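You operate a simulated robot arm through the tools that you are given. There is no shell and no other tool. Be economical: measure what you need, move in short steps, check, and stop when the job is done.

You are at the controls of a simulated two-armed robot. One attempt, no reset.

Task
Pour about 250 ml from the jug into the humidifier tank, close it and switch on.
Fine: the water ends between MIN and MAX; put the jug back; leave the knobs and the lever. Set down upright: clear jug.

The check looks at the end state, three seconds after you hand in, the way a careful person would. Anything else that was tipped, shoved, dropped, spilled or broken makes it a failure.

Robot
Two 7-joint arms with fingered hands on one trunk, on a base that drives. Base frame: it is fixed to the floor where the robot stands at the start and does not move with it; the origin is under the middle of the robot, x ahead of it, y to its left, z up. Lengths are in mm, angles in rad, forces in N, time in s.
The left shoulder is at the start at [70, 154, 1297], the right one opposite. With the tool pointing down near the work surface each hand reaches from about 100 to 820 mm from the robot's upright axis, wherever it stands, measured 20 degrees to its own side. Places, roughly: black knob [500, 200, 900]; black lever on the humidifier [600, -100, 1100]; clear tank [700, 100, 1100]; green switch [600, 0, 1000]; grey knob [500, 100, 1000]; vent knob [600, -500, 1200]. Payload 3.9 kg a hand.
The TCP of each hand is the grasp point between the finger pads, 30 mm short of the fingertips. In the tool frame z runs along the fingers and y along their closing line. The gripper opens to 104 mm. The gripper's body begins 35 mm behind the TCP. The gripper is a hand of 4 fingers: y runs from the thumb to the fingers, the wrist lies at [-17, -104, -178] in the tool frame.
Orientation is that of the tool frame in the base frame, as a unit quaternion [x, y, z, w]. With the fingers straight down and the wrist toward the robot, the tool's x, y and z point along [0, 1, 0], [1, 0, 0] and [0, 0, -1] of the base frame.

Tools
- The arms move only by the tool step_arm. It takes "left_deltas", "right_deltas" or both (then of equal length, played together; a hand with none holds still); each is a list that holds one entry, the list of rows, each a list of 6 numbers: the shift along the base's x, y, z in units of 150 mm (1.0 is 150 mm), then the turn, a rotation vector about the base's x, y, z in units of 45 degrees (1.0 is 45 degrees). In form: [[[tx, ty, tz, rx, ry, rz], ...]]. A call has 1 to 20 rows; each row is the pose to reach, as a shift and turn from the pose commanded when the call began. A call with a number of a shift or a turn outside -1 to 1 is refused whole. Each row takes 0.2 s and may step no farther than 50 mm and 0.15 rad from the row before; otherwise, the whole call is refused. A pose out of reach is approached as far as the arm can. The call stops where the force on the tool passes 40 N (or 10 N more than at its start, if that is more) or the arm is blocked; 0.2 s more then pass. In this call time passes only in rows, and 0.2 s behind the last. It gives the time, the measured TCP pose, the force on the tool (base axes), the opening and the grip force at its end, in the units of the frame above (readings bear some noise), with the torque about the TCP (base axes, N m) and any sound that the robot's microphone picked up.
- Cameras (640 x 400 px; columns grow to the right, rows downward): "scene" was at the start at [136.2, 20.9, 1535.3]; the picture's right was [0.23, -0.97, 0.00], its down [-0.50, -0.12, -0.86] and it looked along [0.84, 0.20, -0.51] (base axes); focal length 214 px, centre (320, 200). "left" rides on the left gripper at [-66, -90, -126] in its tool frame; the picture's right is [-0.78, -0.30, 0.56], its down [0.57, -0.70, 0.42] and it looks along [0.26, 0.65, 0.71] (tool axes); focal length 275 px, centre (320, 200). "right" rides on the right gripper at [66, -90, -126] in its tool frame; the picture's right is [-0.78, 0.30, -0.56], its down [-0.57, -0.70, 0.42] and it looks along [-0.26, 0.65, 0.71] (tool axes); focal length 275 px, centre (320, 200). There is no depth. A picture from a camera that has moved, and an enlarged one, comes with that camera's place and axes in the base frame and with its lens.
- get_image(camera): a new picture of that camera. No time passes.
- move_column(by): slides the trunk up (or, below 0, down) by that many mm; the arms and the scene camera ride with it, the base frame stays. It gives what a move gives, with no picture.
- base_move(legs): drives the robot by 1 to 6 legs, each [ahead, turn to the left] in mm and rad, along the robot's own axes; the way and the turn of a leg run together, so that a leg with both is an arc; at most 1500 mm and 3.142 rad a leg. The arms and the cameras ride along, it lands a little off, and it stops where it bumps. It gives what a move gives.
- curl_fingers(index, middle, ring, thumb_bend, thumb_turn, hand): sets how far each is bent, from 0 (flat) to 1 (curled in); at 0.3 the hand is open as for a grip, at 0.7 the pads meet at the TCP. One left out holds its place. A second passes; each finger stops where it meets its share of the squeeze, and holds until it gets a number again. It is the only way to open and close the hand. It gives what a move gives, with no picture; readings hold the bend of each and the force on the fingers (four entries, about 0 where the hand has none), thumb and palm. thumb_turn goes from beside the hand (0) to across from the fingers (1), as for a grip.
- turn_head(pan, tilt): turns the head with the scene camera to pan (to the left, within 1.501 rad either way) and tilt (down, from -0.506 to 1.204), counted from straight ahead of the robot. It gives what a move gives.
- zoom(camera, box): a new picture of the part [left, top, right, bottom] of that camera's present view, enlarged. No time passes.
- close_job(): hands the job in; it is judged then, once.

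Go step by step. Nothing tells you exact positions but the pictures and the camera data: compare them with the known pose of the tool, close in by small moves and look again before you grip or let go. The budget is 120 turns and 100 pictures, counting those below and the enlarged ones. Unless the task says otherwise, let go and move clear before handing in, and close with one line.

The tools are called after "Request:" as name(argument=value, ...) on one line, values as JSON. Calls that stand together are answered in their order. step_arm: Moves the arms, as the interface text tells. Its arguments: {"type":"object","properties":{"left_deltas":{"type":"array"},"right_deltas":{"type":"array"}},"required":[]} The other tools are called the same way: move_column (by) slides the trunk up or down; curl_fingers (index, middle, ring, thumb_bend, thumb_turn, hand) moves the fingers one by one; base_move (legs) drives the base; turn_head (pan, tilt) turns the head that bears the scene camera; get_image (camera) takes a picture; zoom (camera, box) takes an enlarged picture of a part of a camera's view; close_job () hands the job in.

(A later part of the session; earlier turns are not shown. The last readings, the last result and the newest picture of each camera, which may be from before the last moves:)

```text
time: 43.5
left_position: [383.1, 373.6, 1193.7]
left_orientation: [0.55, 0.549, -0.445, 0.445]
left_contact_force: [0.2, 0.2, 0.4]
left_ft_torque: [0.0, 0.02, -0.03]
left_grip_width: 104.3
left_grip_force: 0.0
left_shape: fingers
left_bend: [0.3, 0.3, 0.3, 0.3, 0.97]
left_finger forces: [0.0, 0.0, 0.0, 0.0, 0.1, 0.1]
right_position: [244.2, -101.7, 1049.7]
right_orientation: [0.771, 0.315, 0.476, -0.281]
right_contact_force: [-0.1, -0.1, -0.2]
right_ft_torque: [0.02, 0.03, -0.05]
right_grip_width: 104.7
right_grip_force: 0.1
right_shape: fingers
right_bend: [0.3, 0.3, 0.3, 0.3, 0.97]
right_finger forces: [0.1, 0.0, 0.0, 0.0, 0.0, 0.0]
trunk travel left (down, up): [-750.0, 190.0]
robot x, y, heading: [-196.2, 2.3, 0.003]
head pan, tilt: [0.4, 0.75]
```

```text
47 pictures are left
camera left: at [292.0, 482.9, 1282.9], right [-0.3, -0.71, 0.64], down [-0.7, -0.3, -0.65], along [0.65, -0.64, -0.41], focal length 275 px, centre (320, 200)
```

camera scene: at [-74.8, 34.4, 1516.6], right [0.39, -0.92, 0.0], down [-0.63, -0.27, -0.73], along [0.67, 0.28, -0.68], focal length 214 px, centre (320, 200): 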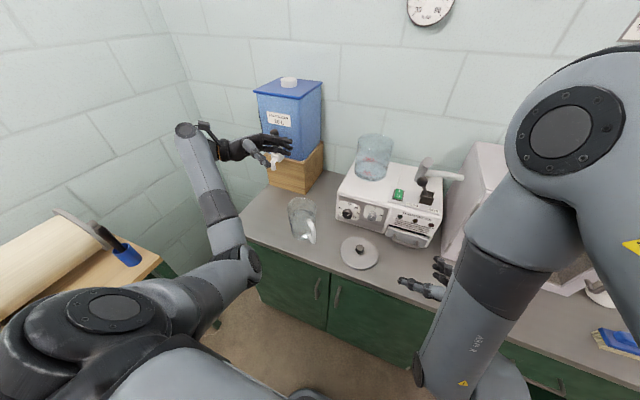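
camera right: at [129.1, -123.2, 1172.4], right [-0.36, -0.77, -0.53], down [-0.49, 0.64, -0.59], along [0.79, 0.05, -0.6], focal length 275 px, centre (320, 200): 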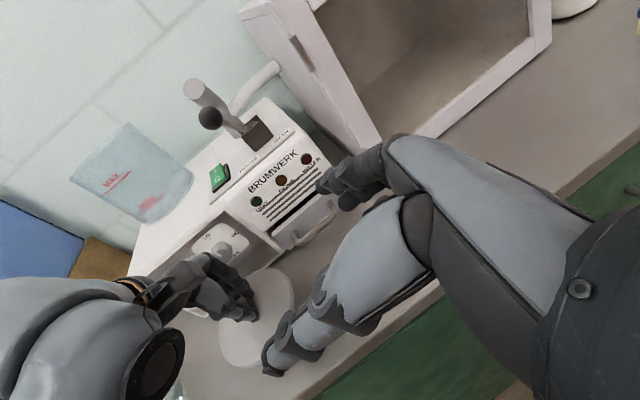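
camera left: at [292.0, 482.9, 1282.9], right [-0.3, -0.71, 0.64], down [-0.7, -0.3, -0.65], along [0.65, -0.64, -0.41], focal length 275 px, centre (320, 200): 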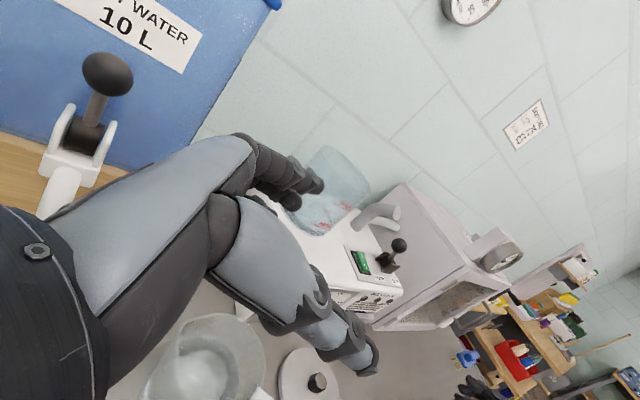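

Left hand is positioned; the tap lies at x≈560, clear of the hand. I'll open the hand wider, move left of the jug, and descend.

Request:
curl_fingers(hand="left", index=0.12, middle=0.12, ring=0.12, thumb_bend=0.12)

Request:
step_arm(left_deltas=[[[0.04, 0.25, 0, 0, 0, 0], [0.1, 0.5, 0, 0, 0, 0], [0.1, 0.55, -0.25, 0, 0, 0], [0.1, 0.55, -0.5, 0, 0, 0], [0.1, 0.55, -0.75, 0, 0, 0], [0.1, 0.55, -1.0, 0, 0, 0]]])

Request:
get_image(camera="scene")

Request:
get_image(camera="left")

```text
time: 44.5
left_position: [381.8, 370.2, 1193.1]
left_orientation: [0.55, 0.549, -0.445, 0.445]
left_contact_force: [0.1, 0.0, 0.1]
left_ft_torque: [0.01, 0.04, -0.03]
left_grip_width: 142.3
left_grip_force: 0.0
left_shape: fingers
left_bend: [0.12, 0.12, 0.12, 0.12, 0.97]
left_finger forces: [0.1, 0.0, 0.0, 0.0, 0.0, 0.1]
right_position: [245.3, -102.5, 1052.4]
right_orientation: [0.771, 0.314, 0.477, -0.282]
right_contact_force: [0.3, -0.2, -0.3]
right_ft_torque: [-0.01, -0.01, -0.02]
right_grip_width: 104.3
right_grip_force: 0.2
right_shape: fingers
right_bend: [0.3, 0.3, 0.3, 0.3, 0.97]
right_finger forces: [0.0, 0.1, 0.0, 0.0, 0.1, 0.0]
trunk travel left (down, up): [-750.0, 190.0]
robot x, y, heading: [-199.3, 2.0, 0.002]
head pan, tilt: [0.4, 0.75]
```

```text
time: 45.9
left_position: [397.1, 453.0, 1042.4]
left_orientation: [0.55, 0.55, -0.445, 0.443]
left_contact_force: [-0.1, -0.3, 0.8]
left_ft_torque: [-0.02, 0.0, -0.01]
left_grip_width: 142.5
left_grip_force: 0.1
left_shape: fingers
left_bend: [0.12, 0.12, 0.12, 0.12, 0.97]
left_finger forces: [0.1, 0.0, 0.0, 0.0, 0.0, 0.0]
right_position: [245.4, -102.3, 1052.0]
right_orientation: [0.771, 0.314, 0.477, -0.283]
right_contact_force: [0.1, 0.6, -0.1]
right_ft_torque: [0.04, 0.01, 0.0]
right_grip_width: 104.6
right_grip_force: 0.0
right_shape: fingers
right_bend: [0.3, 0.3, 0.3, 0.3, 0.97]
right_finger forces: [0.1, 0.1, 0.0, 0.0, 0.0, 0.0]
trunk travel left (down, up): [-750.0, 190.0]
robot x, y, heading: [-203.3, 1.3, -0.0]
head pan, tilt: [0.4, 0.75]
```

```text
46 pictures are left
camera scene: at [-74.2, 32.5, 1516.7], right [0.39, -0.92, 0.0], down [-0.63, -0.27, -0.73], along [0.67, 0.28, -0.68], focal length 214 px, centre (320, 200)
```

scene: 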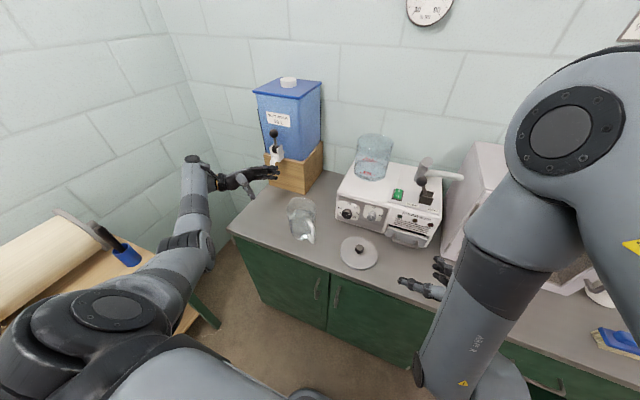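

```text
45 pictures are left
camera left: at [307.3, 562.9, 1132.3], right [-0.3, -0.71, 0.64], down [-0.7, -0.29, -0.65], along [0.65, -0.64, -0.41], focal length 275 px, centre (320, 200)
```

left: 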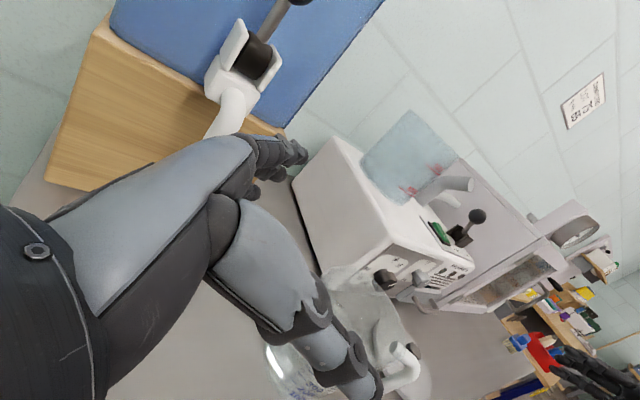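

Clear of the tap. Descending to jug height.

Request:
step_arm(left_deltas=[[[0, 0, -0.25, 0, 0, 0], [0, 0, -0.5, 0, 0, 0], [0, 0, -0.73, 0, 0, 0]]])

Request:
get_image(camera="left")

Request:
zoom(camera="scene", box=[210, 150, 350, 260])

```text
time: 46.7
left_position: [381.0, 445.4, 968.3]
left_orientation: [0.55, 0.55, -0.444, 0.444]
left_contact_force: [-0.8, 0.6, -0.1]
left_ft_torque: [0.03, -0.03, 0.02]
left_grip_width: 142.1
left_grip_force: 0.0
left_shape: fingers
left_bend: [0.12, 0.12, 0.12, 0.12, 0.97]
left_finger forces: [0.1, 0.1, 0.0, 0.1, 0.0, 0.0]
left hand out of reach, approached as far as the arm can: row 2, 3
right_position: [243.1, -101.5, 1051.1]
right_orientation: [0.771, 0.315, 0.477, -0.282]
right_contact_force: [-0.5, -0.4, 0.1]
right_ft_torque: [0.03, -0.03, 0.0]
right_grip_width: 104.4
right_grip_force: 0.1
right_shape: fingers
right_bend: [0.3, 0.3, 0.3, 0.3, 0.97]
right_finger forces: [0.0, 0.1, 0.0, 0.0, 0.0, 0.0]
trunk travel left (down, up): [-750.0, 190.0]
robot x, y, heading: [-200.0, -4.3, 0.001]
head pan, tilt: [0.4, 0.75]
```

```text
44 pictures are left
camera left: at [291.5, 554.3, 1059.6], right [-0.3, -0.71, 0.64], down [-0.7, -0.29, -0.65], along [0.65, -0.64, -0.41], focal length 275 px, centre (320, 200)
```

left: 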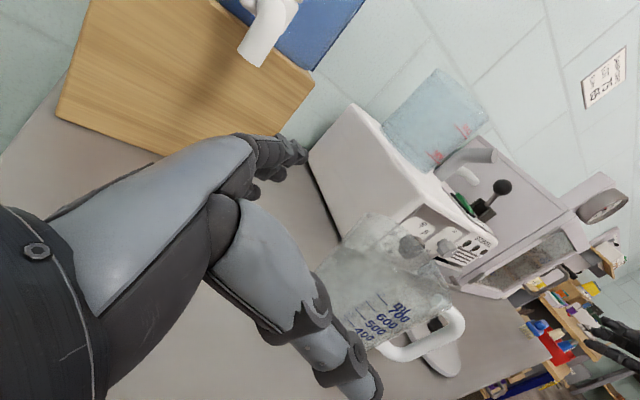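

```text
3.64 times, centred on (280, 205) of scene
camera zoom: at [-75.9, 31.8, 1516.8], right [0.39, -0.92, 0.0], down [-0.63, -0.27, -0.73], along [0.67, 0.28, -0.68], focal length 780 px, centre (466, 182)
```

zoom: 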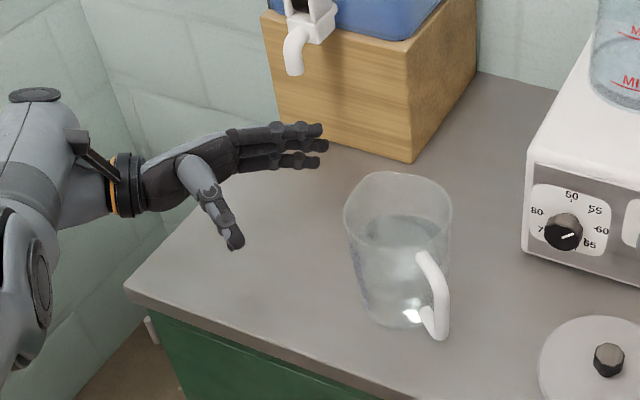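

The arm runs out of reach this low, so the trunk must come down. First I'll raise the left hand, then lower the column 120 mm; I'll also read the jug's scale.

Request:
zoom(camera="left", box=[310, 200, 470, 380])

Request:
step_arm(left_deltas=[[[0.03, 0, 0.25, 0, 0, 0], [0.06, 0, 0.5, 0, 0, 0], [0.06, 0, 0.75, 0, 0, 0]]])

Request:
move_column(by=-120)

Request:
get_image(camera="scene")

```text
2.22 times, centred on (390, 290) of left
camera zoom: at [291.5, 554.3, 1059.6], right [-0.3, -0.71, 0.64], down [-0.7, -0.29, -0.65], along [0.65, -0.64, -0.41], focal length 612 px, centre (164, 0)
```

zoom: 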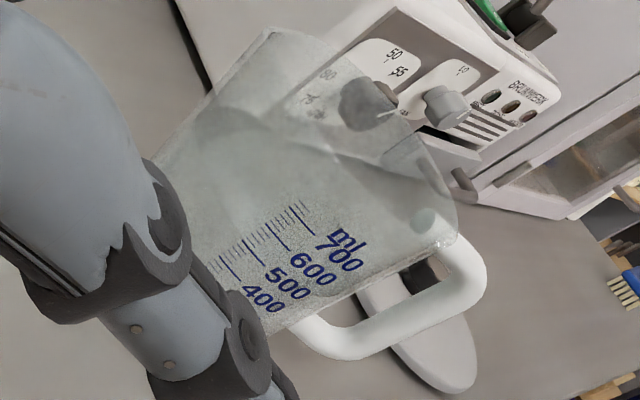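

```text
time: 47.7
left_position: [387.5, 481.5, 1037.0]
left_orientation: [0.568, 0.602, -0.447, 0.339]
left_contact_force: [-0.2, -0.6, 0.5]
left_ft_torque: [0.0, 0.03, -0.01]
left_grip_width: 142.7
left_grip_force: 0.0
left_shape: fingers
left_bend: [0.12, 0.12, 0.12, 0.12, 0.97]
left_finger forces: [0.0, 0.0, 0.0, 0.0, 0.0, 0.1]
left hand out of reach, approached as far as the arm can: row 1, 2, 3
right_position: [244.8, -101.3, 1050.6]
right_orientation: [0.771, 0.312, 0.478, -0.283]
right_contact_force: [0.8, 0.3, -0.7]
right_ft_torque: [0.03, -0.01, 0.02]
right_grip_width: 104.5
right_grip_force: 0.0
right_shape: fingers
right_bend: [0.3, 0.3, 0.3, 0.3, 0.97]
right_finger forces: [0.0, 0.0, 0.1, 0.0, 0.1, 0.0]
trunk travel left (down, up): [-750.0, 190.0]
robot x, y, heading: [-198.9, 0.4, -0.002]
head pan, tilt: [0.4, 0.75]
stopped in row 3 (left hand): the arm was blocked; the commanded pose is now the measured one
```

```text
time: 49.2
left_position: [386.9, 480.7, 916.6]
left_orientation: [0.568, 0.602, -0.447, 0.34]
left_contact_force: [1.0, 0.1, -0.3]
left_ft_torque: [-0.01, 0.0, 0.0]
left_grip_width: 142.3
left_grip_force: 0.2
left_shape: fingers
left_bend: [0.12, 0.12, 0.12, 0.12, 0.97]
left_finger forces: [0.0, 0.0, 0.0, 0.0, 0.1, 0.0]
right_position: [244.8, -102.2, 931.0]
right_orientation: [0.77, 0.314, 0.478, -0.282]
right_contact_force: [0.5, 0.7, 0.2]
right_ft_torque: [0.04, 0.02, -0.01]
right_grip_width: 104.3
right_grip_force: 0.0
right_shape: fingers
right_bend: [0.3, 0.3, 0.3, 0.3, 0.97]
right_finger forces: [0.0, 0.1, 0.1, 0.1, 0.0, 0.0]
trunk travel left (down, up): [-630.0, 310.0]
robot x, y, heading: [-202.5, -2.0, 0.001]
head pan, tilt: [0.4, 0.75]
```

```text
41 pictures are left
camera scene: at [-75.2, 32.0, 1396.8], right [0.39, -0.92, 0.0], down [-0.63, -0.27, -0.73], along [0.67, 0.28, -0.68], focal length 214 px, centre (320, 200)
```

scene: 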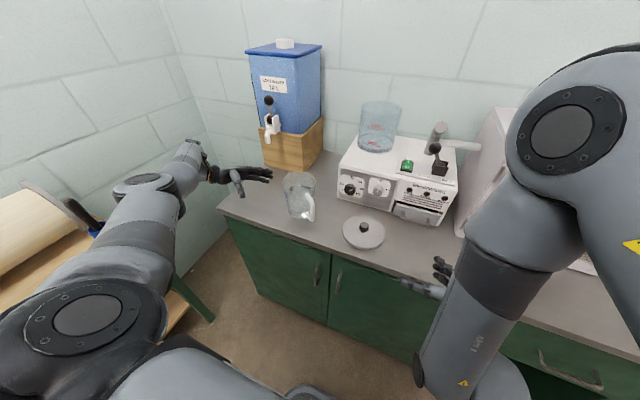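

Trunk is down and the hand is at jug height. I'll correct its orientation and bring it closer to the jug.

Request:
step_arm(left_deltas=[[[0.04, -0.14, 0.03, -0.11, -0.09, 0.036], [0.08, -0.28, 0.06, -0.223, -0.187, 0.073], [0.1, -0.4, 0.06, -0.223, -0.187, 0.073]]])

Request:
get_image(camera="left")

Request:
zoom(camera="scene", box=[200, 130, 340, 240])

```text
time: 50.0
left_position: [421.0, 435.4, 915.9]
left_orientation: [0.55, 0.55, -0.445, 0.444]
left_contact_force: [-0.6, 0.5, -0.1]
left_ft_torque: [-0.01, -0.01, -0.04]
left_grip_width: 142.5
left_grip_force: 0.1
left_shape: fingers
left_bend: [0.12, 0.12, 0.12, 0.12, 0.97]
left_finger forces: [0.0, 0.0, 0.0, 0.1, 0.1, 0.0]
left hand out of reach, approached as far as the arm can: row 1, 2, 3
right_position: [244.8, -103.4, 932.4]
right_orientation: [0.77, 0.314, 0.478, -0.282]
right_contact_force: [-0.3, -1.0, 0.1]
right_ft_torque: [0.03, -0.02, 0.02]
right_grip_width: 104.6
right_grip_force: 0.0
right_shape: fingers
right_bend: [0.3, 0.3, 0.3, 0.3, 0.97]
right_finger forces: [0.0, 0.1, 0.1, 0.0, 0.1, 0.0]
trunk travel left (down, up): [-630.0, 310.0]
robot x, y, heading: [-202.3, 2.3, -0.003]
head pan, tilt: [0.4, 0.75]
```

```text
40 pictures are left
camera left: at [331.3, 545.9, 1006.7], right [-0.3, -0.71, 0.64], down [-0.7, -0.29, -0.65], along [0.65, -0.64, -0.41], focal length 275 px, centre (320, 200)
```

left: 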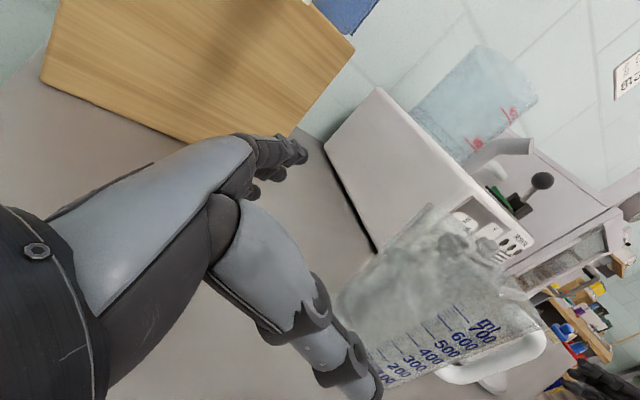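

```text
3.64 times, centred on (270, 185) of scene
camera zoom: at [-74.5, 31.5, 1396.7], right [0.39, -0.92, 0.0], down [-0.63, -0.26, -0.73], along [0.67, 0.28, -0.68], focal length 780 px, centre (502, 254)
```

zoom: 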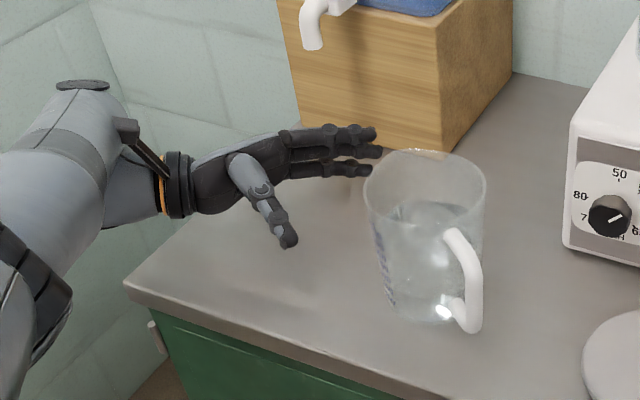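

Orientation is right; the jug axis is at about [400, 303], rim z≈966. I'll move in halfway, aligned in x.

Request:
step_arm(left_deltas=[[[-0.14, -0.05, 0.06, 0, 0, 0], [-0.14, -0.2, 0.06, 0, 0, 0], [-0.14, -0.35, 0.06, 0, 0, 0]]])

Request:
zoom(camera="scene", box=[200, 130, 340, 240])

```text
time: 50.8
left_position: [396.0, 386.5, 926.8]
left_orientation: [0.55, 0.549, -0.445, 0.446]
left_contact_force: [-0.5, 0.7, -1.0]
left_ft_torque: [-0.02, 0.0, 0.02]
left_grip_width: 142.6
left_grip_force: 0.0
left_shape: fingers
left_bend: [0.12, 0.12, 0.12, 0.12, 0.97]
left_finger forces: [0.0, 0.1, 0.0, 0.0, 0.0, 0.0]
left hand out of reach, approached as far as the arm can: row 1
right_position: [242.9, -98.8, 932.6]
right_orientation: [0.77, 0.315, 0.479, -0.282]
right_contact_force: [-0.8, -0.3, 0.8]
right_ft_torque: [-0.03, -0.05, -0.11]
right_grip_width: 104.3
right_grip_force: 0.0
right_shape: fingers
right_bend: [0.3, 0.3, 0.3, 0.3, 0.97]
right_finger forces: [0.0, 0.0, 0.0, 0.1, 0.1, 0.0]
trunk travel left (down, up): [-630.0, 310.0]
robot x, y, heading: [-199.4, 0.8, -0.006]
head pan, tilt: [0.4, 0.75]
```

```text
3.64 times, centred on (270, 185) of scene
camera zoom: at [-78.6, 36.2, 1397.1], right [0.39, -0.92, 0.0], down [-0.63, -0.27, -0.73], along [0.68, 0.28, -0.68], focal length 780 px, centre (502, 254)
```

zoom: 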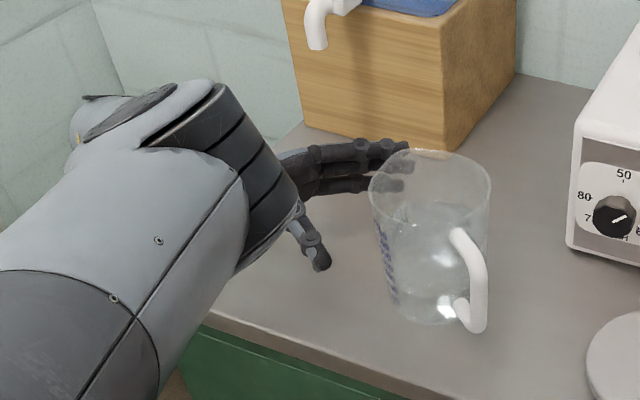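

The arm is now comfortably in reach. Advancing around the jug.

Request:
step_arm(left_deltas=[[[0.02, -0.13, 0, 0, 0, 0], [0.02, -0.26, 0, 0, 0, 0], [0.02, -0.38, 0, 0, 0, 0]]])

Request:
zoom(camera="scene", box=[200, 130, 340, 240])

Request:
get_image(camera="left")

```text
time: 51.6
left_position: [402.5, 326.3, 927.0]
left_orientation: [0.55, 0.55, -0.444, 0.444]
left_contact_force: [0.1, 0.0, 0.1]
left_ft_torque: [0.02, 0.0, 0.0]
left_grip_width: 142.3
left_grip_force: 0.1
left_shape: fingers
left_bend: [0.12, 0.12, 0.12, 0.12, 0.97]
left_finger forces: [0.0, 0.1, 0.0, 0.0, 0.0, 0.0]
right_position: [244.6, -102.4, 930.8]
right_orientation: [0.771, 0.313, 0.477, -0.283]
right_contact_force: [1.0, 1.0, 0.2]
right_ft_torque: [-0.01, 0.0, 0.0]
right_grip_width: 104.3
right_grip_force: 0.1
right_shape: fingers
right_bend: [0.3, 0.3, 0.3, 0.3, 0.97]
right_finger forces: [0.0, 0.1, 0.0, 0.2, 0.0, 0.0]
trunk travel left (down, up): [-630.0, 310.0]
robot x, y, heading: [-194.7, 1.5, -0.003]
head pan, tilt: [0.4, 0.75]
```

```text
3.64 times, centred on (270, 185) of scene
camera zoom: at [-74.3, 30.8, 1396.7], right [0.39, -0.92, 0.0], down [-0.63, -0.26, -0.73], along [0.67, 0.29, -0.68], focal length 780 px, centre (502, 254)
```

zoom: 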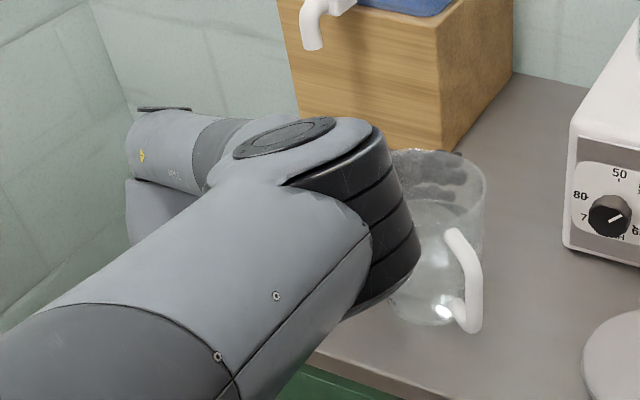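

```text
36 pictures are left
camera left: at [312.9, 436.4, 1016.6], right [-0.3, -0.71, 0.64], down [-0.7, -0.29, -0.65], along [0.65, -0.64, -0.41], focal length 275 px, centre (320, 200)
```

left: 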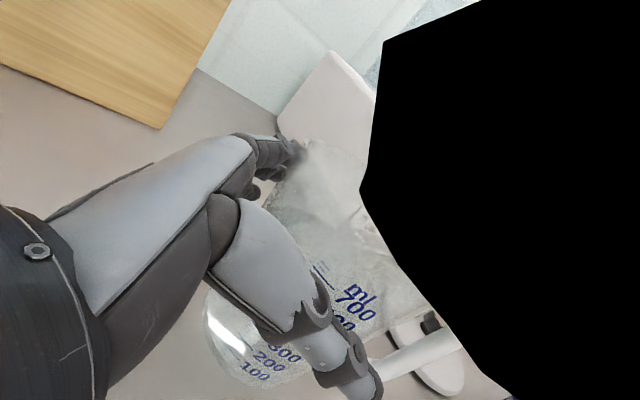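

Jug is between thumb and fingers. Closing the left hand around its body.

Request:
curl_fingers(hand="left", index=0.6, middle=0.6, ring=0.6, thumb_bend=0.6)

Request:
get_image(camera="left")

Request:
zoom(camera="scene", box=[200, 130, 340, 240])

```text
time: 52.6
left_position: [404.0, 328.7, 924.9]
left_orientation: [0.55, 0.55, -0.444, 0.445]
left_contact_force: [3.0, 0.2, 0.9]
left_ft_torque: [-0.01, -0.42, 0.1]
left_grip_width: 101.2
left_grip_force: 23.2
left_shape: fingers
left_bend: [0.27, 0.38, 0.38, 0.44, 0.96]
left_finger forces: [8.8, 7.0, 7.9, 0.1, 21.8, 0.1]
right_position: [244.7, -103.0, 930.5]
right_orientation: [0.771, 0.313, 0.478, -0.283]
right_contact_force: [-0.3, 0.1, 0.1]
right_ft_torque: [0.06, -0.01, -0.01]
right_grip_width: 104.3
right_grip_force: 0.0
right_shape: fingers
right_bend: [0.3, 0.3, 0.3, 0.3, 0.97]
right_finger forces: [0.1, 0.0, 0.0, 0.1, 0.1, 0.1]
trunk travel left (down, up): [-630.0, 310.0]
robot x, y, heading: [-199.4, 2.0, 0.001]
head pan, tilt: [0.4, 0.75]
```

```text
35 pictures are left
camera left: at [312.9, 437.2, 1016.4], right [-0.3, -0.71, 0.64], down [-0.7, -0.29, -0.65], along [0.65, -0.64, -0.41], focal length 275 px, centre (320, 200)
```

left: 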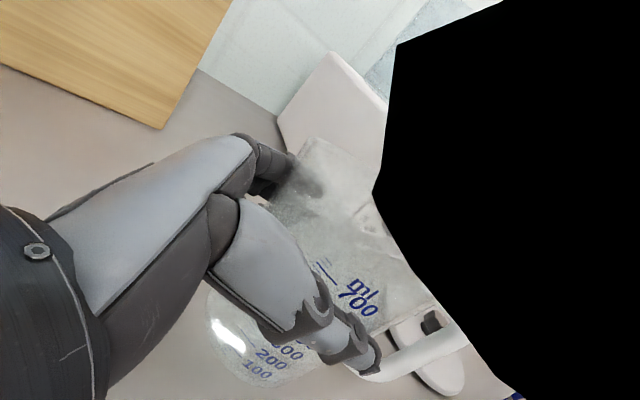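

```text
3.64 times, centred on (270, 185) of scene
camera zoom: at [-74.7, 32.1, 1396.7], right [0.39, -0.92, 0.0], down [-0.63, -0.27, -0.73], along [0.67, 0.28, -0.68], focal length 780 px, centre (502, 254)
```

zoom: 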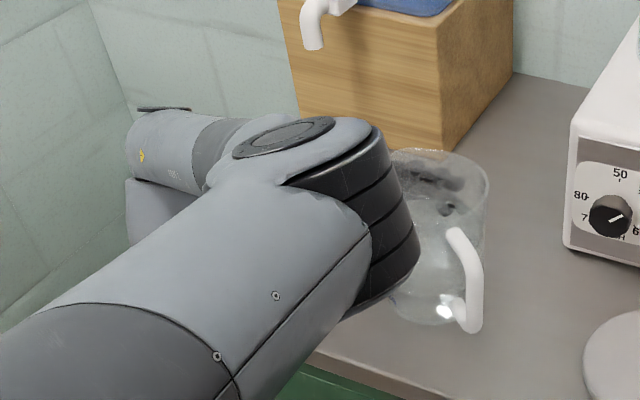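

A firm body grip: width 101, thumb 22 N against three fingers. Test lift.

Request:
step_arm(left_deltas=[[[0, 0, 0.05, 0, 0, 0], [0, 0, 0.1, 0, 0, 0], [0, 0, 0.15, 0, 0, 0], [0, 0, 0.2, 0, 0, 0]]])

Request:
zoom(camera="scene", box=[200, 130, 340, 240])

```text
time: 53.6
left_position: [402.7, 326.6, 954.3]
left_orientation: [0.549, 0.551, -0.446, 0.443]
left_contact_force: [0.0, 0.2, -6.0]
left_ft_torque: [0.12, -0.03, 0.0]
left_grip_width: 99.9
left_grip_force: 21.9
left_shape: fingers
left_bend: [0.27, 0.39, 0.38, 0.44, 0.96]
left_finger forces: [8.1, 7.2, 7.2, 0.1, 21.7, 0.0]
right_position: [245.3, -102.6, 931.4]
right_orientation: [0.771, 0.314, 0.476, -0.283]
right_contact_force: [0.1, 0.2, 0.4]
right_ft_torque: [-0.04, -0.04, 0.03]
right_grip_width: 104.2
right_grip_force: 0.1
right_shape: fingers
right_bend: [0.3, 0.3, 0.3, 0.3, 0.97]
right_finger forces: [0.0, 0.1, 0.0, 0.0, 0.1, 0.0]
trunk travel left (down, up): [-630.0, 310.0]
robot x, y, heading: [-199.9, 0.6, -0.002]
head pan, tilt: [0.4, 0.75]
```

```text
3.64 times, centred on (270, 185) of scene
camera zoom: at [-74.1, 32.3, 1396.6], right [0.39, -0.92, 0.0], down [-0.63, -0.27, -0.73], along [0.67, 0.28, -0.68], focal length 780 px, centre (502, 254)
```

zoom: 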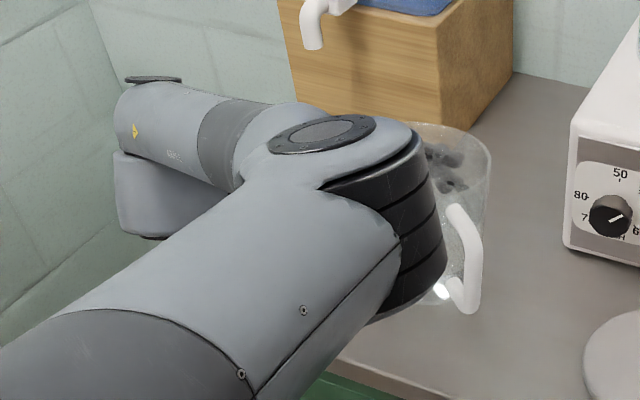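

The jug lifts level and weighs about 6 N, but in this grip the hand sits right under the spout, so water would hit it. A top-down grip across the sides keeps spout and handle both free, so I'll set the jug back down and regrip from above.

Request:
step_arm(left_deltas=[[[0, 0, -0.05, 0, 0, 0], [0, 0, -0.1, 0, 0, 0], [0, 0, -0.15, 0, 0, 0], [0, 0, -0.18, 0, 0, 0], [0, 0, -0.195, 0, 0, 0]]])

Request:
curl_fingers(hand="left", index=0.12, middle=0.12, ring=0.12, thumb_bend=0.12)

Request:
step_arm(left_deltas=[[[0, 0.2, 0, 0, 0, 0], [0, 0.4, 0, 0, 0, 0], [0, 0.6, 0.1, 0, 0, 0], [0, 0.65, 0.4, 0, 0, 0], [0, 0.65, 0.7, 0, 0, 0], [0, 0.65, 1.0, 0, 0, 0]]])

Request:
get_image(camera="scene")

```text
time: 54.8
left_position: [402.6, 327.6, 925.8]
left_orientation: [0.55, 0.55, -0.444, 0.444]
left_contact_force: [0.4, 1.2, 0.6]
left_ft_torque: [-0.03, -0.23, 0.09]
left_grip_width: 100.0
left_grip_force: 23.1
left_shape: fingers
left_bend: [0.27, 0.39, 0.38, 0.44, 0.96]
left_finger forces: [9.1, 7.0, 7.3, 0.0, 21.8, 0.1]
right_position: [244.7, -103.5, 932.2]
right_orientation: [0.77, 0.314, 0.478, -0.282]
right_contact_force: [0.1, -0.3, -0.5]
right_ft_torque: [0.05, 0.03, 0.01]
right_grip_width: 104.6
right_grip_force: 0.1
right_shape: fingers
right_bend: [0.3, 0.3, 0.3, 0.3, 0.97]
right_finger forces: [0.0, 0.0, 0.0, 0.1, 0.0, 0.0]
trunk travel left (down, up): [-630.0, 310.0]
robot x, y, heading: [-200.1, -2.6, 0.002]
head pan, tilt: [0.4, 0.75]
```

```text
time: 55.8
left_position: [401.8, 327.0, 926.1]
left_orientation: [0.55, 0.55, -0.445, 0.444]
left_contact_force: [0.4, 0.0, 1.0]
left_ft_torque: [0.0, -0.01, 0.01]
left_grip_width: 142.2
left_grip_force: 0.0
left_shape: fingers
left_bend: [0.12, 0.12, 0.12, 0.12, 0.97]
left_finger forces: [0.1, 0.0, 0.1, 0.0, 0.1, 0.0]
right_position: [244.2, -102.8, 932.2]
right_orientation: [0.77, 0.314, 0.477, -0.283]
right_contact_force: [-0.3, -0.4, 0.7]
right_ft_torque: [-0.01, 0.01, 0.02]
right_grip_width: 104.2
right_grip_force: 0.1
right_shape: fingers
right_bend: [0.3, 0.3, 0.3, 0.3, 0.97]
right_finger forces: [0.0, 0.0, 0.0, 0.0, 0.0, 0.1]
trunk travel left (down, up): [-630.0, 310.0]
robot x, y, heading: [-201.4, -0.1, -0.003]
head pan, tilt: [0.4, 0.75]
```

```text
time: 57.2
left_position: [400.0, 425.5, 1075.7]
left_orientation: [0.55, 0.55, -0.446, 0.443]
left_contact_force: [0.3, 0.5, -0.3]
left_ft_torque: [0.04, 0.02, 0.01]
left_grip_width: 142.7
left_grip_force: 0.0
left_shape: fingers
left_bend: [0.12, 0.12, 0.12, 0.12, 0.97]
left_finger forces: [0.0, 0.0, 0.1, 0.0, 0.1, 0.0]
right_position: [244.0, -103.7, 932.0]
right_orientation: [0.77, 0.314, 0.478, -0.283]
right_contact_force: [0.4, 0.6, 0.2]
right_ft_torque: [-0.05, -0.01, -0.04]
right_grip_width: 104.3
right_grip_force: 0.0
right_shape: fingers
right_bend: [0.3, 0.3, 0.3, 0.3, 0.97]
right_finger forces: [0.0, 0.0, 0.0, 0.1, 0.0, 0.0]
trunk travel left (down, up): [-630.0, 310.0]
robot x, y, heading: [-197.3, 0.5, 0.001]
head pan, tilt: [0.4, 0.75]
```

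```text
32 pictures are left
camera scene: at [-76.0, 31.4, 1396.7], right [0.39, -0.92, 0.0], down [-0.63, -0.26, -0.73], along [0.67, 0.28, -0.68], focal length 214 px, centre (320, 200)
```

scene: 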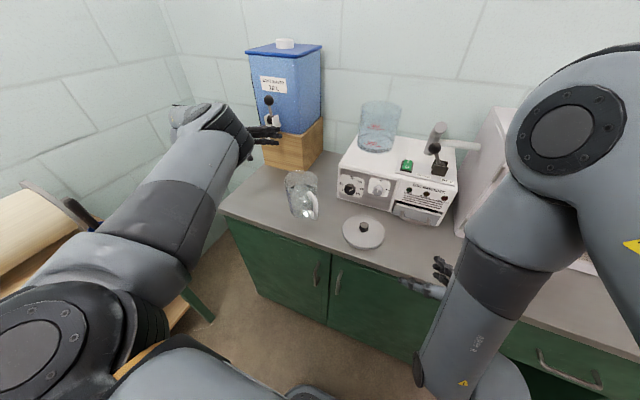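

Jug upright in place. I'll rotate the left hand to point straight down above the jug, then yaw so it closes across the spout–handle line.

Request:
step_arm(left_deltas=[[[0, -0.05, 0.1, 0.17, 0, 0], [0, -0.1, 0.2, 0.34, 0, 0], [0, -0.15, 0.3, 0.52, 0, 0], [0, -0.2, 0.35, 0.7, 0, 0], [0, -0.25, 0.35, 0.87, 0, 0]]])

Request:
step_arm(left_deltas=[[[0, -0.1, 0, 0.17, 0, 0], [0, -0.2, 0, 0.34, 0, 0], [0, -0.3, 0, 0.52, 0, 0], [0, -0.4, 0, 0.7, 0, 0], [0, -0.55, 0, 0.863, 0, 0]]])

Request:
step_arm(left_deltas=[[[0, 0, 0, 0, 0, -0.16], [0, 0, 0, 0, 0, -0.32], [0, 0, 0, 0, 0, -0.48], [0, 0, 0, 0, 0, -0.64], [0, 0, 0, 0, 0, -0.777]]])

Request:
get_image(camera="left")

Request:
get_image(camera="scene")

```text
time: 58.4
left_position: [401.9, 386.4, 1128.8]
left_orientation: [0.668, 0.667, -0.234, 0.233]
left_contact_force: [0.2, 0.1, 0.1]
left_ft_torque: [0.01, 0.01, 0.0]
left_grip_width: 142.7
left_grip_force: 0.0
left_shape: fingers
left_bend: [0.12, 0.12, 0.12, 0.12, 0.97]
left_finger forces: [0.1, 0.0, 0.0, 0.1, 0.0, 0.0]
right_position: [244.8, -103.1, 931.1]
right_orientation: [0.771, 0.314, 0.477, -0.282]
right_contact_force: [0.2, 0.2, 0.5]
right_ft_torque: [0.04, 0.02, 0.01]
right_grip_width: 104.4
right_grip_force: 0.1
right_shape: fingers
right_bend: [0.3, 0.3, 0.3, 0.3, 0.97]
right_finger forces: [0.0, 0.1, 0.0, 0.0, 0.1, 0.0]
trunk travel left (down, up): [-630.0, 310.0]
robot x, y, heading: [-202.6, -2.2, -0.004]
head pan, tilt: [0.4, 0.75]
```

```text
time: 59.6
left_position: [402.4, 301.7, 1129.8]
left_orientation: [0.707, 0.707, 0.003, -0.002]
left_contact_force: [0.0, -0.4, 0.0]
left_ft_torque: [0.04, 0.0, -0.02]
left_grip_width: 142.3
left_grip_force: 0.1
left_shape: fingers
left_bend: [0.12, 0.12, 0.12, 0.12, 0.97]
left_finger forces: [0.0, 0.0, 0.1, 0.0, 0.0, 0.1]
right_position: [244.6, -104.3, 930.9]
right_orientation: [0.771, 0.312, 0.478, -0.283]
right_contact_force: [-0.2, -0.5, 0.3]
right_ft_torque: [0.01, 0.03, 0.03]
right_grip_width: 104.3
right_grip_force: 0.1
right_shape: fingers
right_bend: [0.3, 0.3, 0.3, 0.3, 0.97]
right_finger forces: [0.0, 0.0, 0.1, 0.0, 0.0, 0.1]
trunk travel left (down, up): [-630.0, 310.0]
robot x, y, heading: [-200.7, -4.5, -0.002]
head pan, tilt: [0.4, 0.75]
```

```text
time: 60.8
left_position: [402.5, 305.7, 1127.6]
left_orientation: [0.887, 0.462, 0.0, -0.002]
left_contact_force: [0.5, -0.1, 0.0]
left_ft_torque: [-0.03, 0.05, -0.03]
left_grip_width: 142.6
left_grip_force: 0.1
left_shape: fingers
left_bend: [0.12, 0.12, 0.12, 0.12, 0.97]
left_finger forces: [0.1, 0.0, 0.0, 0.0, 0.0, 0.1]
right_position: [244.1, -102.3, 931.8]
right_orientation: [0.771, 0.313, 0.478, -0.282]
right_contact_force: [-0.2, 0.0, -0.2]
right_ft_torque: [-0.01, -0.03, 0.0]
right_grip_width: 104.3
right_grip_force: 0.0
right_shape: fingers
right_bend: [0.3, 0.3, 0.3, 0.3, 0.97]
right_finger forces: [0.0, 0.0, 0.0, 0.0, 0.0, 0.1]
trunk travel left (down, up): [-630.0, 310.0]
robot x, y, heading: [-198.8, 1.1, 0.002]
head pan, tilt: [0.4, 0.75]
```

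```text
31 pictures are left
camera left: at [290.6, 303.1, 1253.3], right [-0.69, -0.46, -0.56], down [-0.25, 0.87, -0.42], along [0.68, -0.15, -0.71], focal length 275 px, centre (320, 200)
```

left: 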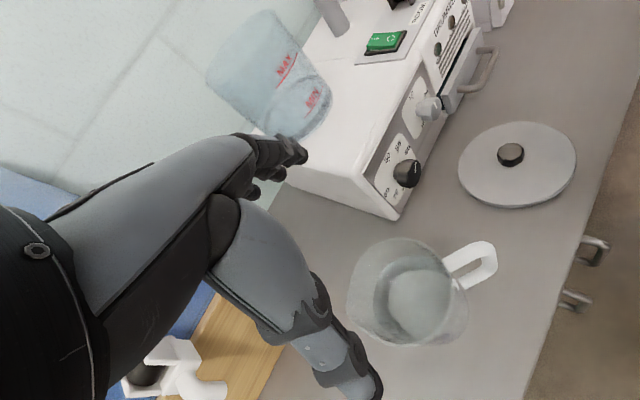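

```text
30 pictures are left
camera scene: at [-74.9, 32.3, 1396.7], right [0.39, -0.92, 0.0], down [-0.63, -0.27, -0.73], along [0.67, 0.28, -0.68], focal length 214 px, centre (320, 200)
```

scene: 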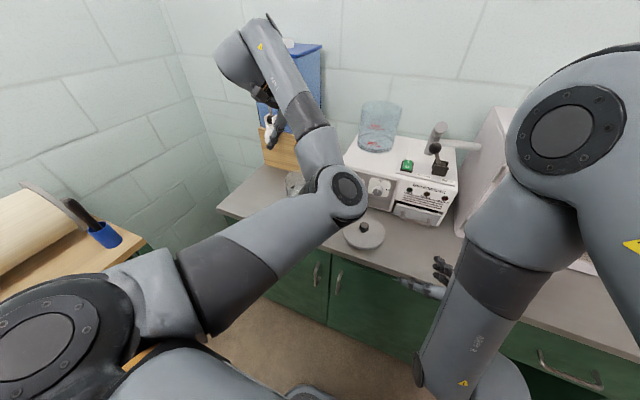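

The hand is above the jug, closing line across its sides. Jug centre is about [401, 299]; descending to just above the rim for a check.

Request:
step_arm(left_deltas=[[[-0.01, -0.04, -0.2, 0, 0, 0], [-0.01, -0.04, -0.4, 0, 0, 0], [-0.01, -0.04, -0.6, 0, 0, 0], [-0.01, -0.04, -0.8, 0, 0, 0]]])

Request:
get_image(camera="left")

```text
time: 61.8
left_position: [402.2, 297.6, 1005.9]
left_orientation: [0.887, 0.462, 0.0, -0.002]
left_contact_force: [0.0, 0.6, 0.1]
left_ft_torque: [-0.01, 0.01, 0.0]
left_grip_width: 142.3
left_grip_force: 0.0
left_shape: fingers
left_bend: [0.12, 0.12, 0.12, 0.12, 0.97]
left_finger forces: [0.0, 0.0, 0.0, 0.1, 0.1, 0.1]
right_position: [245.4, -102.6, 931.3]
right_orientation: [0.771, 0.314, 0.477, -0.282]
right_contact_force: [0.5, 0.0, 0.5]
right_ft_torque: [-0.06, 0.02, 0.0]
right_grip_width: 104.6
right_grip_force: 0.1
right_shape: fingers
right_bend: [0.3, 0.3, 0.3, 0.3, 0.97]
right_finger forces: [0.1, 0.0, 0.0, 0.0, 0.0, 0.1]
trunk travel left (down, up): [-630.0, 310.0]
robot x, y, heading: [-199.4, 3.4, -0.001]
head pan, tilt: [0.4, 0.75]
```

```text
29 pictures are left
camera left: at [290.5, 296.2, 1131.9], right [-0.69, -0.47, -0.56], down [-0.25, 0.87, -0.42], along [0.68, -0.15, -0.71], focal length 275 px, centre (320, 200)
```

left: 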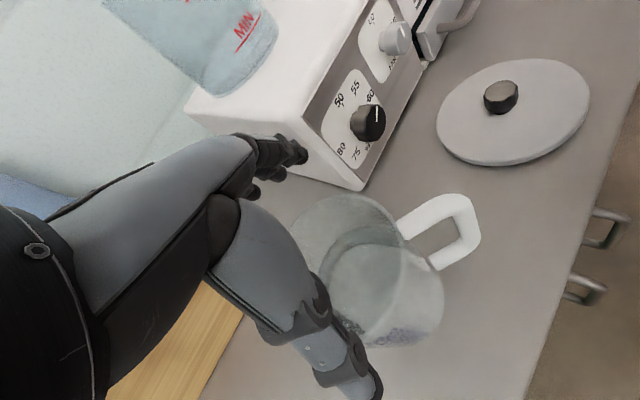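

Aligned with the rim. Descending the last 62 mm around the jug.

Request:
step_arm(left_deltas=[[[0, -0.013, -0.12, 0, 0, 0], [0, -0.013, -0.24, 0, 0, 0], [0, -0.013, -0.34, 0, 0, 0], [0, -0.013, -0.41, 0, 0, 0]]])

Request:
get_image(camera="left")

```text
time: 62.8
left_position: [398.7, 299.0, 951.2]
left_orientation: [0.886, 0.464, 0.005, -0.002]
left_contact_force: [-4.9, 5.9, 21.1]
left_ft_torque: [0.16, 0.44, -0.11]
left_grip_width: 144.8
left_grip_force: 10.0
left_shape: fingers
left_bend: [0.11, 0.12, 0.12, 0.1, 0.98]
left_finger forces: [3.1, 0.0, 0.0, 0.1, 17.3, 0.0]
right_position: [242.1, -101.9, 933.1]
right_orientation: [0.77, 0.315, 0.478, -0.281]
right_contact_force: [0.2, -0.1, 0.0]
right_ft_torque: [-0.01, -0.01, 0.0]
right_grip_width: 104.7
right_grip_force: 0.1
right_shape: fingers
right_bend: [0.3, 0.3, 0.3, 0.3, 0.97]
right_finger forces: [0.0, 0.1, 0.0, 0.0, 0.0, 0.1]
trunk travel left (down, up): [-630.0, 310.0]
robot x, y, heading: [-199.2, -3.6, 0.003]
head pan, tilt: [0.4, 0.75]
```

```text
28 pictures are left
camera left: at [285.3, 295.1, 1075.6], right [-0.68, -0.47, -0.57], down [-0.25, 0.87, -0.42], along [0.69, -0.15, -0.71], focal length 275 px, centre (320, 200)
```

left: 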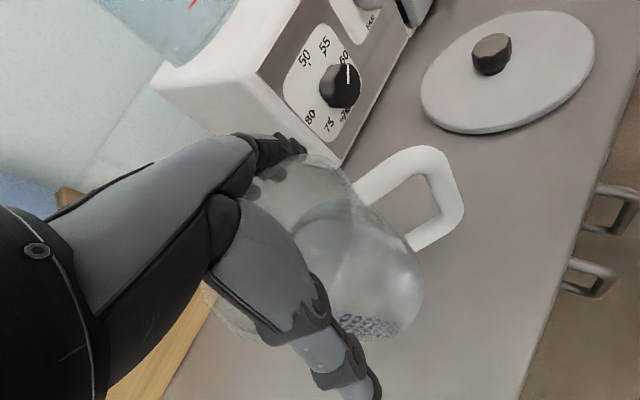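

The thumb's base touches the rim. I'll back up 10 mm, open fully flat, and try again gently.

Request:
step_arm(left_deltas=[[[0, 0, 0.06, 0, 0, 0], [0.01, -0.01, 0.13, 0, 0, 0]]])

Request:
curl_fingers(hand="left", index=0.0, middle=0.0, ring=0.0, thumb_bend=0.0)

Request:
step_arm(left_deltas=[[[0, 0, -0.04, 0, 0, 0], [0, 0, -0.08, 0, 0, 0], [0, 0, -0.11, 0, 0, 0]]])

```text
time: 63.4
left_position: [400.4, 294.8, 965.5]
left_orientation: [0.886, 0.463, 0.0, -0.002]
left_contact_force: [-0.8, -0.1, 0.3]
left_ft_torque: [0.02, -0.02, 0.0]
left_grip_width: 142.9
left_grip_force: 0.1
left_shape: fingers
left_bend: [0.12, 0.12, 0.12, 0.12, 0.97]
left_finger forces: [0.1, 0.1, 0.0, 0.1, 0.0, 0.1]
right_position: [246.0, -103.8, 930.8]
right_orientation: [0.771, 0.312, 0.478, -0.283]
right_contact_force: [0.4, -0.6, 0.4]
right_ft_torque: [0.01, 0.0, -0.02]
right_grip_width: 104.6
right_grip_force: 0.0
right_shape: fingers
right_bend: [0.3, 0.3, 0.3, 0.3, 0.97]
right_finger forces: [0.1, 0.0, 0.0, 0.1, 0.0, 0.1]
trunk travel left (down, up): [-630.0, 310.0]
robot x, y, heading: [-201.0, -4.3, -0.003]
head pan, tilt: [0.4, 0.75]
```

```text
time: 64.4
left_position: [402.5, 295.4, 965.6]
left_orientation: [0.886, 0.463, 0.001, -0.001]
left_contact_force: [0.7, 0.5, -0.5]
left_ft_torque: [0.01, 0.01, -0.01]
left_grip_width: 159.6
left_grip_force: 0.1
left_shape: fingers
left_bend: [0.0, 0.0, 0.0, 0.0, 0.97]
left_finger forces: [0.0, 0.0, 0.0, 0.0, 0.1, 0.0]
right_position: [245.3, -102.4, 931.9]
right_orientation: [0.77, 0.313, 0.478, -0.283]
right_contact_force: [-0.6, 0.2, 0.4]
right_ft_torque: [-0.01, -0.03, -0.04]
right_grip_width: 104.3
right_grip_force: 0.0
right_shape: fingers
right_bend: [0.3, 0.3, 0.3, 0.3, 0.97]
right_finger forces: [0.0, 0.0, 0.0, 0.0, 0.0, 0.1]
trunk travel left (down, up): [-630.0, 310.0]
robot x, y, heading: [-197.3, -0.3, -0.004]
head pan, tilt: [0.4, 0.75]
```

```text
time: 65.2
left_position: [399.0, 296.4, 952.1]
left_orientation: [0.886, 0.464, 0.002, 0.0]
left_contact_force: [-2.9, 2.3, 10.0]
left_ft_torque: [0.19, 0.34, 0.0]
left_grip_width: 160.2
left_grip_force: 4.9
left_shape: fingers
left_bend: [0.0, 0.0, 0.0, 0.0, 0.97]
left_finger forces: [0.1, 0.0, 0.0, 0.0, 9.1, 0.0]
right_position: [242.6, -103.1, 932.3]
right_orientation: [0.77, 0.315, 0.478, -0.282]
right_contact_force: [0.3, -0.6, -0.2]
right_ft_torque: [-0.01, 0.01, 0.04]
right_grip_width: 104.3
right_grip_force: 0.1
right_shape: fingers
right_bend: [0.3, 0.3, 0.3, 0.3, 0.97]
right_finger forces: [0.1, 0.1, 0.0, 0.0, 0.0, 0.1]
trunk travel left (down, up): [-630.0, 310.0]
robot x, y, heading: [-198.2, -0.9, -0.003]
head pan, tilt: [0.4, 0.75]
```

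Only the thumb touches; I'll shift 9 mm to the thumb's side and descend again.

Request:
step_arm(left_deltas=[[[0, 0, 0.08, 0, 0, 0], [-0.05, 0.035, 0.08, 0, 0, 0], [-0.05, 0.035, 0.03, 0, 0, 0], [-0.05, 0.035, -0.01, 0, 0, 0], [-0.05, 0.035, -0.04, 0, 0, 0]]])

Request:
get_image(camera="left")

```text
time: 66.4
left_position: [394.6, 300.0, 944.7]
left_orientation: [0.886, 0.464, 0.001, -0.001]
left_contact_force: [0.2, 0.8, 5.5]
left_ft_torque: [0.06, 0.06, 0.0]
left_grip_width: 160.0
left_grip_force: 1.7
left_shape: fingers
left_bend: [0.0, 0.0, 0.0, 0.0, 0.97]
left_finger forces: [0.6, 0.3, 0.1, 0.1, 3.4, 0.0]
right_position: [243.9, -102.3, 931.5]
right_orientation: [0.77, 0.314, 0.478, -0.282]
right_contact_force: [0.2, 0.5, -0.1]
right_ft_torque: [0.05, 0.02, -0.01]
right_grip_width: 104.3
right_grip_force: 0.0
right_shape: fingers
right_bend: [0.3, 0.3, 0.3, 0.3, 0.97]
right_finger forces: [0.0, 0.0, 0.1, 0.0, 0.0, 0.1]
trunk travel left (down, up): [-630.0, 310.0]
robot x, y, heading: [-194.9, 0.7, 0.001]
head pan, tilt: [0.4, 0.75]
```

```text
27 pictures are left
camera left: at [282.1, 298.0, 1070.2], right [-0.69, -0.47, -0.56], down [-0.25, 0.87, -0.42], along [0.69, -0.15, -0.71], focal length 275 px, centre (320, 200)
```

left: 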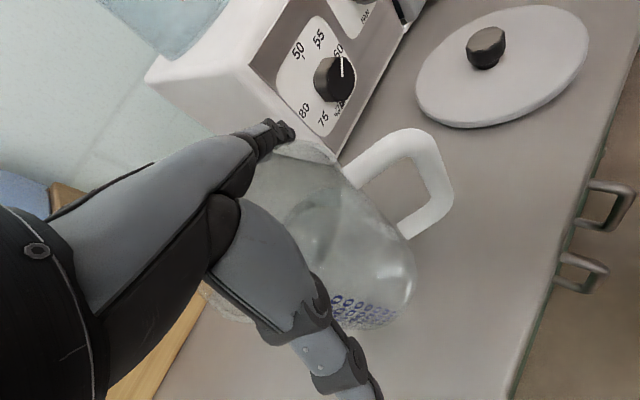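

Balanced now, TCP 22 mm below the rim. Closing.

Request:
curl_fingers(hand="left", index=0.6, middle=0.6, ring=0.6, thumb_bend=0.6)

Request:
step_arm(left_deltas=[[[0, 0, 0.04, 0, 0, 0], [0, 0, 0.08, 0, 0, 0], [0, 0, 0.12, 0, 0, 0], [0, 0, 0.16, 0, 0, 0], [0, 0, 0.2, 0, 0, 0]]])

Request:
get_image(camera="left")

Request:
zoom(camera="scene", box=[220, 100, 400, 240])

```text
time: 67.4
left_position: [393.3, 299.8, 948.8]
left_orientation: [0.886, 0.464, 0.004, -0.001]
left_contact_force: [4.8, 1.3, 28.6]
left_ft_torque: [-0.79, -1.48, 0.11]
left_grip_width: 126.0
left_grip_force: 44.5
left_shape: fingers
left_bend: [0.07, 0.3, 0.3, 0.53, 0.94]
left_finger forces: [15.2, 19.4, 19.2, 0.0, 36.5, 0.1]
right_position: [242.1, -102.7, 932.8]
right_orientation: [0.77, 0.314, 0.478, -0.282]
right_contact_force: [-0.5, -0.2, -0.2]
right_ft_torque: [-0.03, 0.01, -0.03]
right_grip_width: 104.5
right_grip_force: 0.0
right_shape: fingers
right_bend: [0.3, 0.3, 0.3, 0.3, 0.97]
right_finger forces: [0.1, 0.0, 0.0, 0.0, 0.0, 0.0]
trunk travel left (down, up): [-630.0, 310.0]
robot x, y, heading: [-198.9, 0.9, 0.001]
head pan, tilt: [0.4, 0.75]
```

```text
time: 68.6
left_position: [395.1, 301.4, 973.0]
left_orientation: [0.886, 0.464, -0.001, -0.002]
left_contact_force: [0.4, 0.3, -6.1]
left_ft_torque: [0.0, 0.09, -0.04]
left_grip_width: 123.5
left_grip_force: 38.4
left_shape: fingers
left_bend: [0.09, 0.3, 0.3, 0.53, 0.94]
left_finger forces: [8.5, 13.0, 17.8, 0.1, 37.5, 0.0]
right_position: [245.4, -103.5, 931.3]
right_orientation: [0.771, 0.313, 0.478, -0.282]
right_contact_force: [-0.7, -0.4, -1.0]
right_ft_torque: [0.0, 0.0, 0.01]
right_grip_width: 104.3
right_grip_force: 0.1
right_shape: fingers
right_bend: [0.3, 0.3, 0.3, 0.3, 0.97]
right_finger forces: [0.1, 0.0, 0.0, 0.0, 0.0, 0.0]
trunk travel left (down, up): [-630.0, 310.0]
robot x, y, heading: [-199.6, 1.1, 0.0]
head pan, tilt: [0.4, 0.75]
```

```text
26 pictures are left
camera left: at [283.9, 299.3, 1098.4], right [-0.69, -0.47, -0.56], down [-0.25, 0.87, -0.42], along [0.68, -0.15, -0.72], focal length 275 px, centre (320, 200)
```

left: 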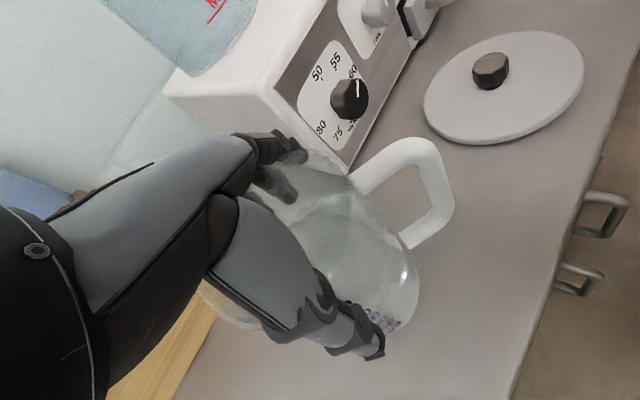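

```text
2.86 times, centred on (310, 170) of scene
camera zoom: at [-74.0, 32.9, 1396.5], right [0.39, -0.92, 0.0], down [-0.63, -0.27, -0.73], along [0.67, 0.28, -0.68], focal length 613 px, centre (349, 286)
```

zoom: 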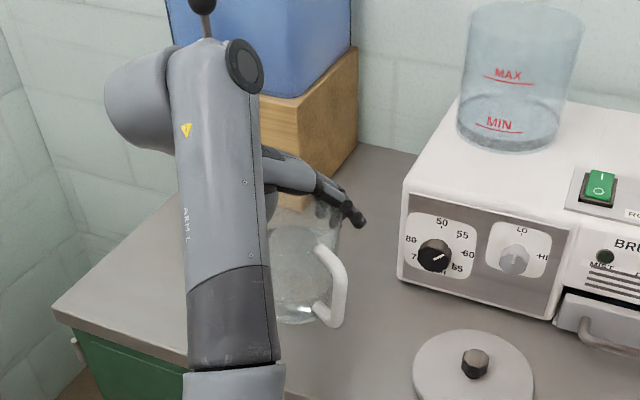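

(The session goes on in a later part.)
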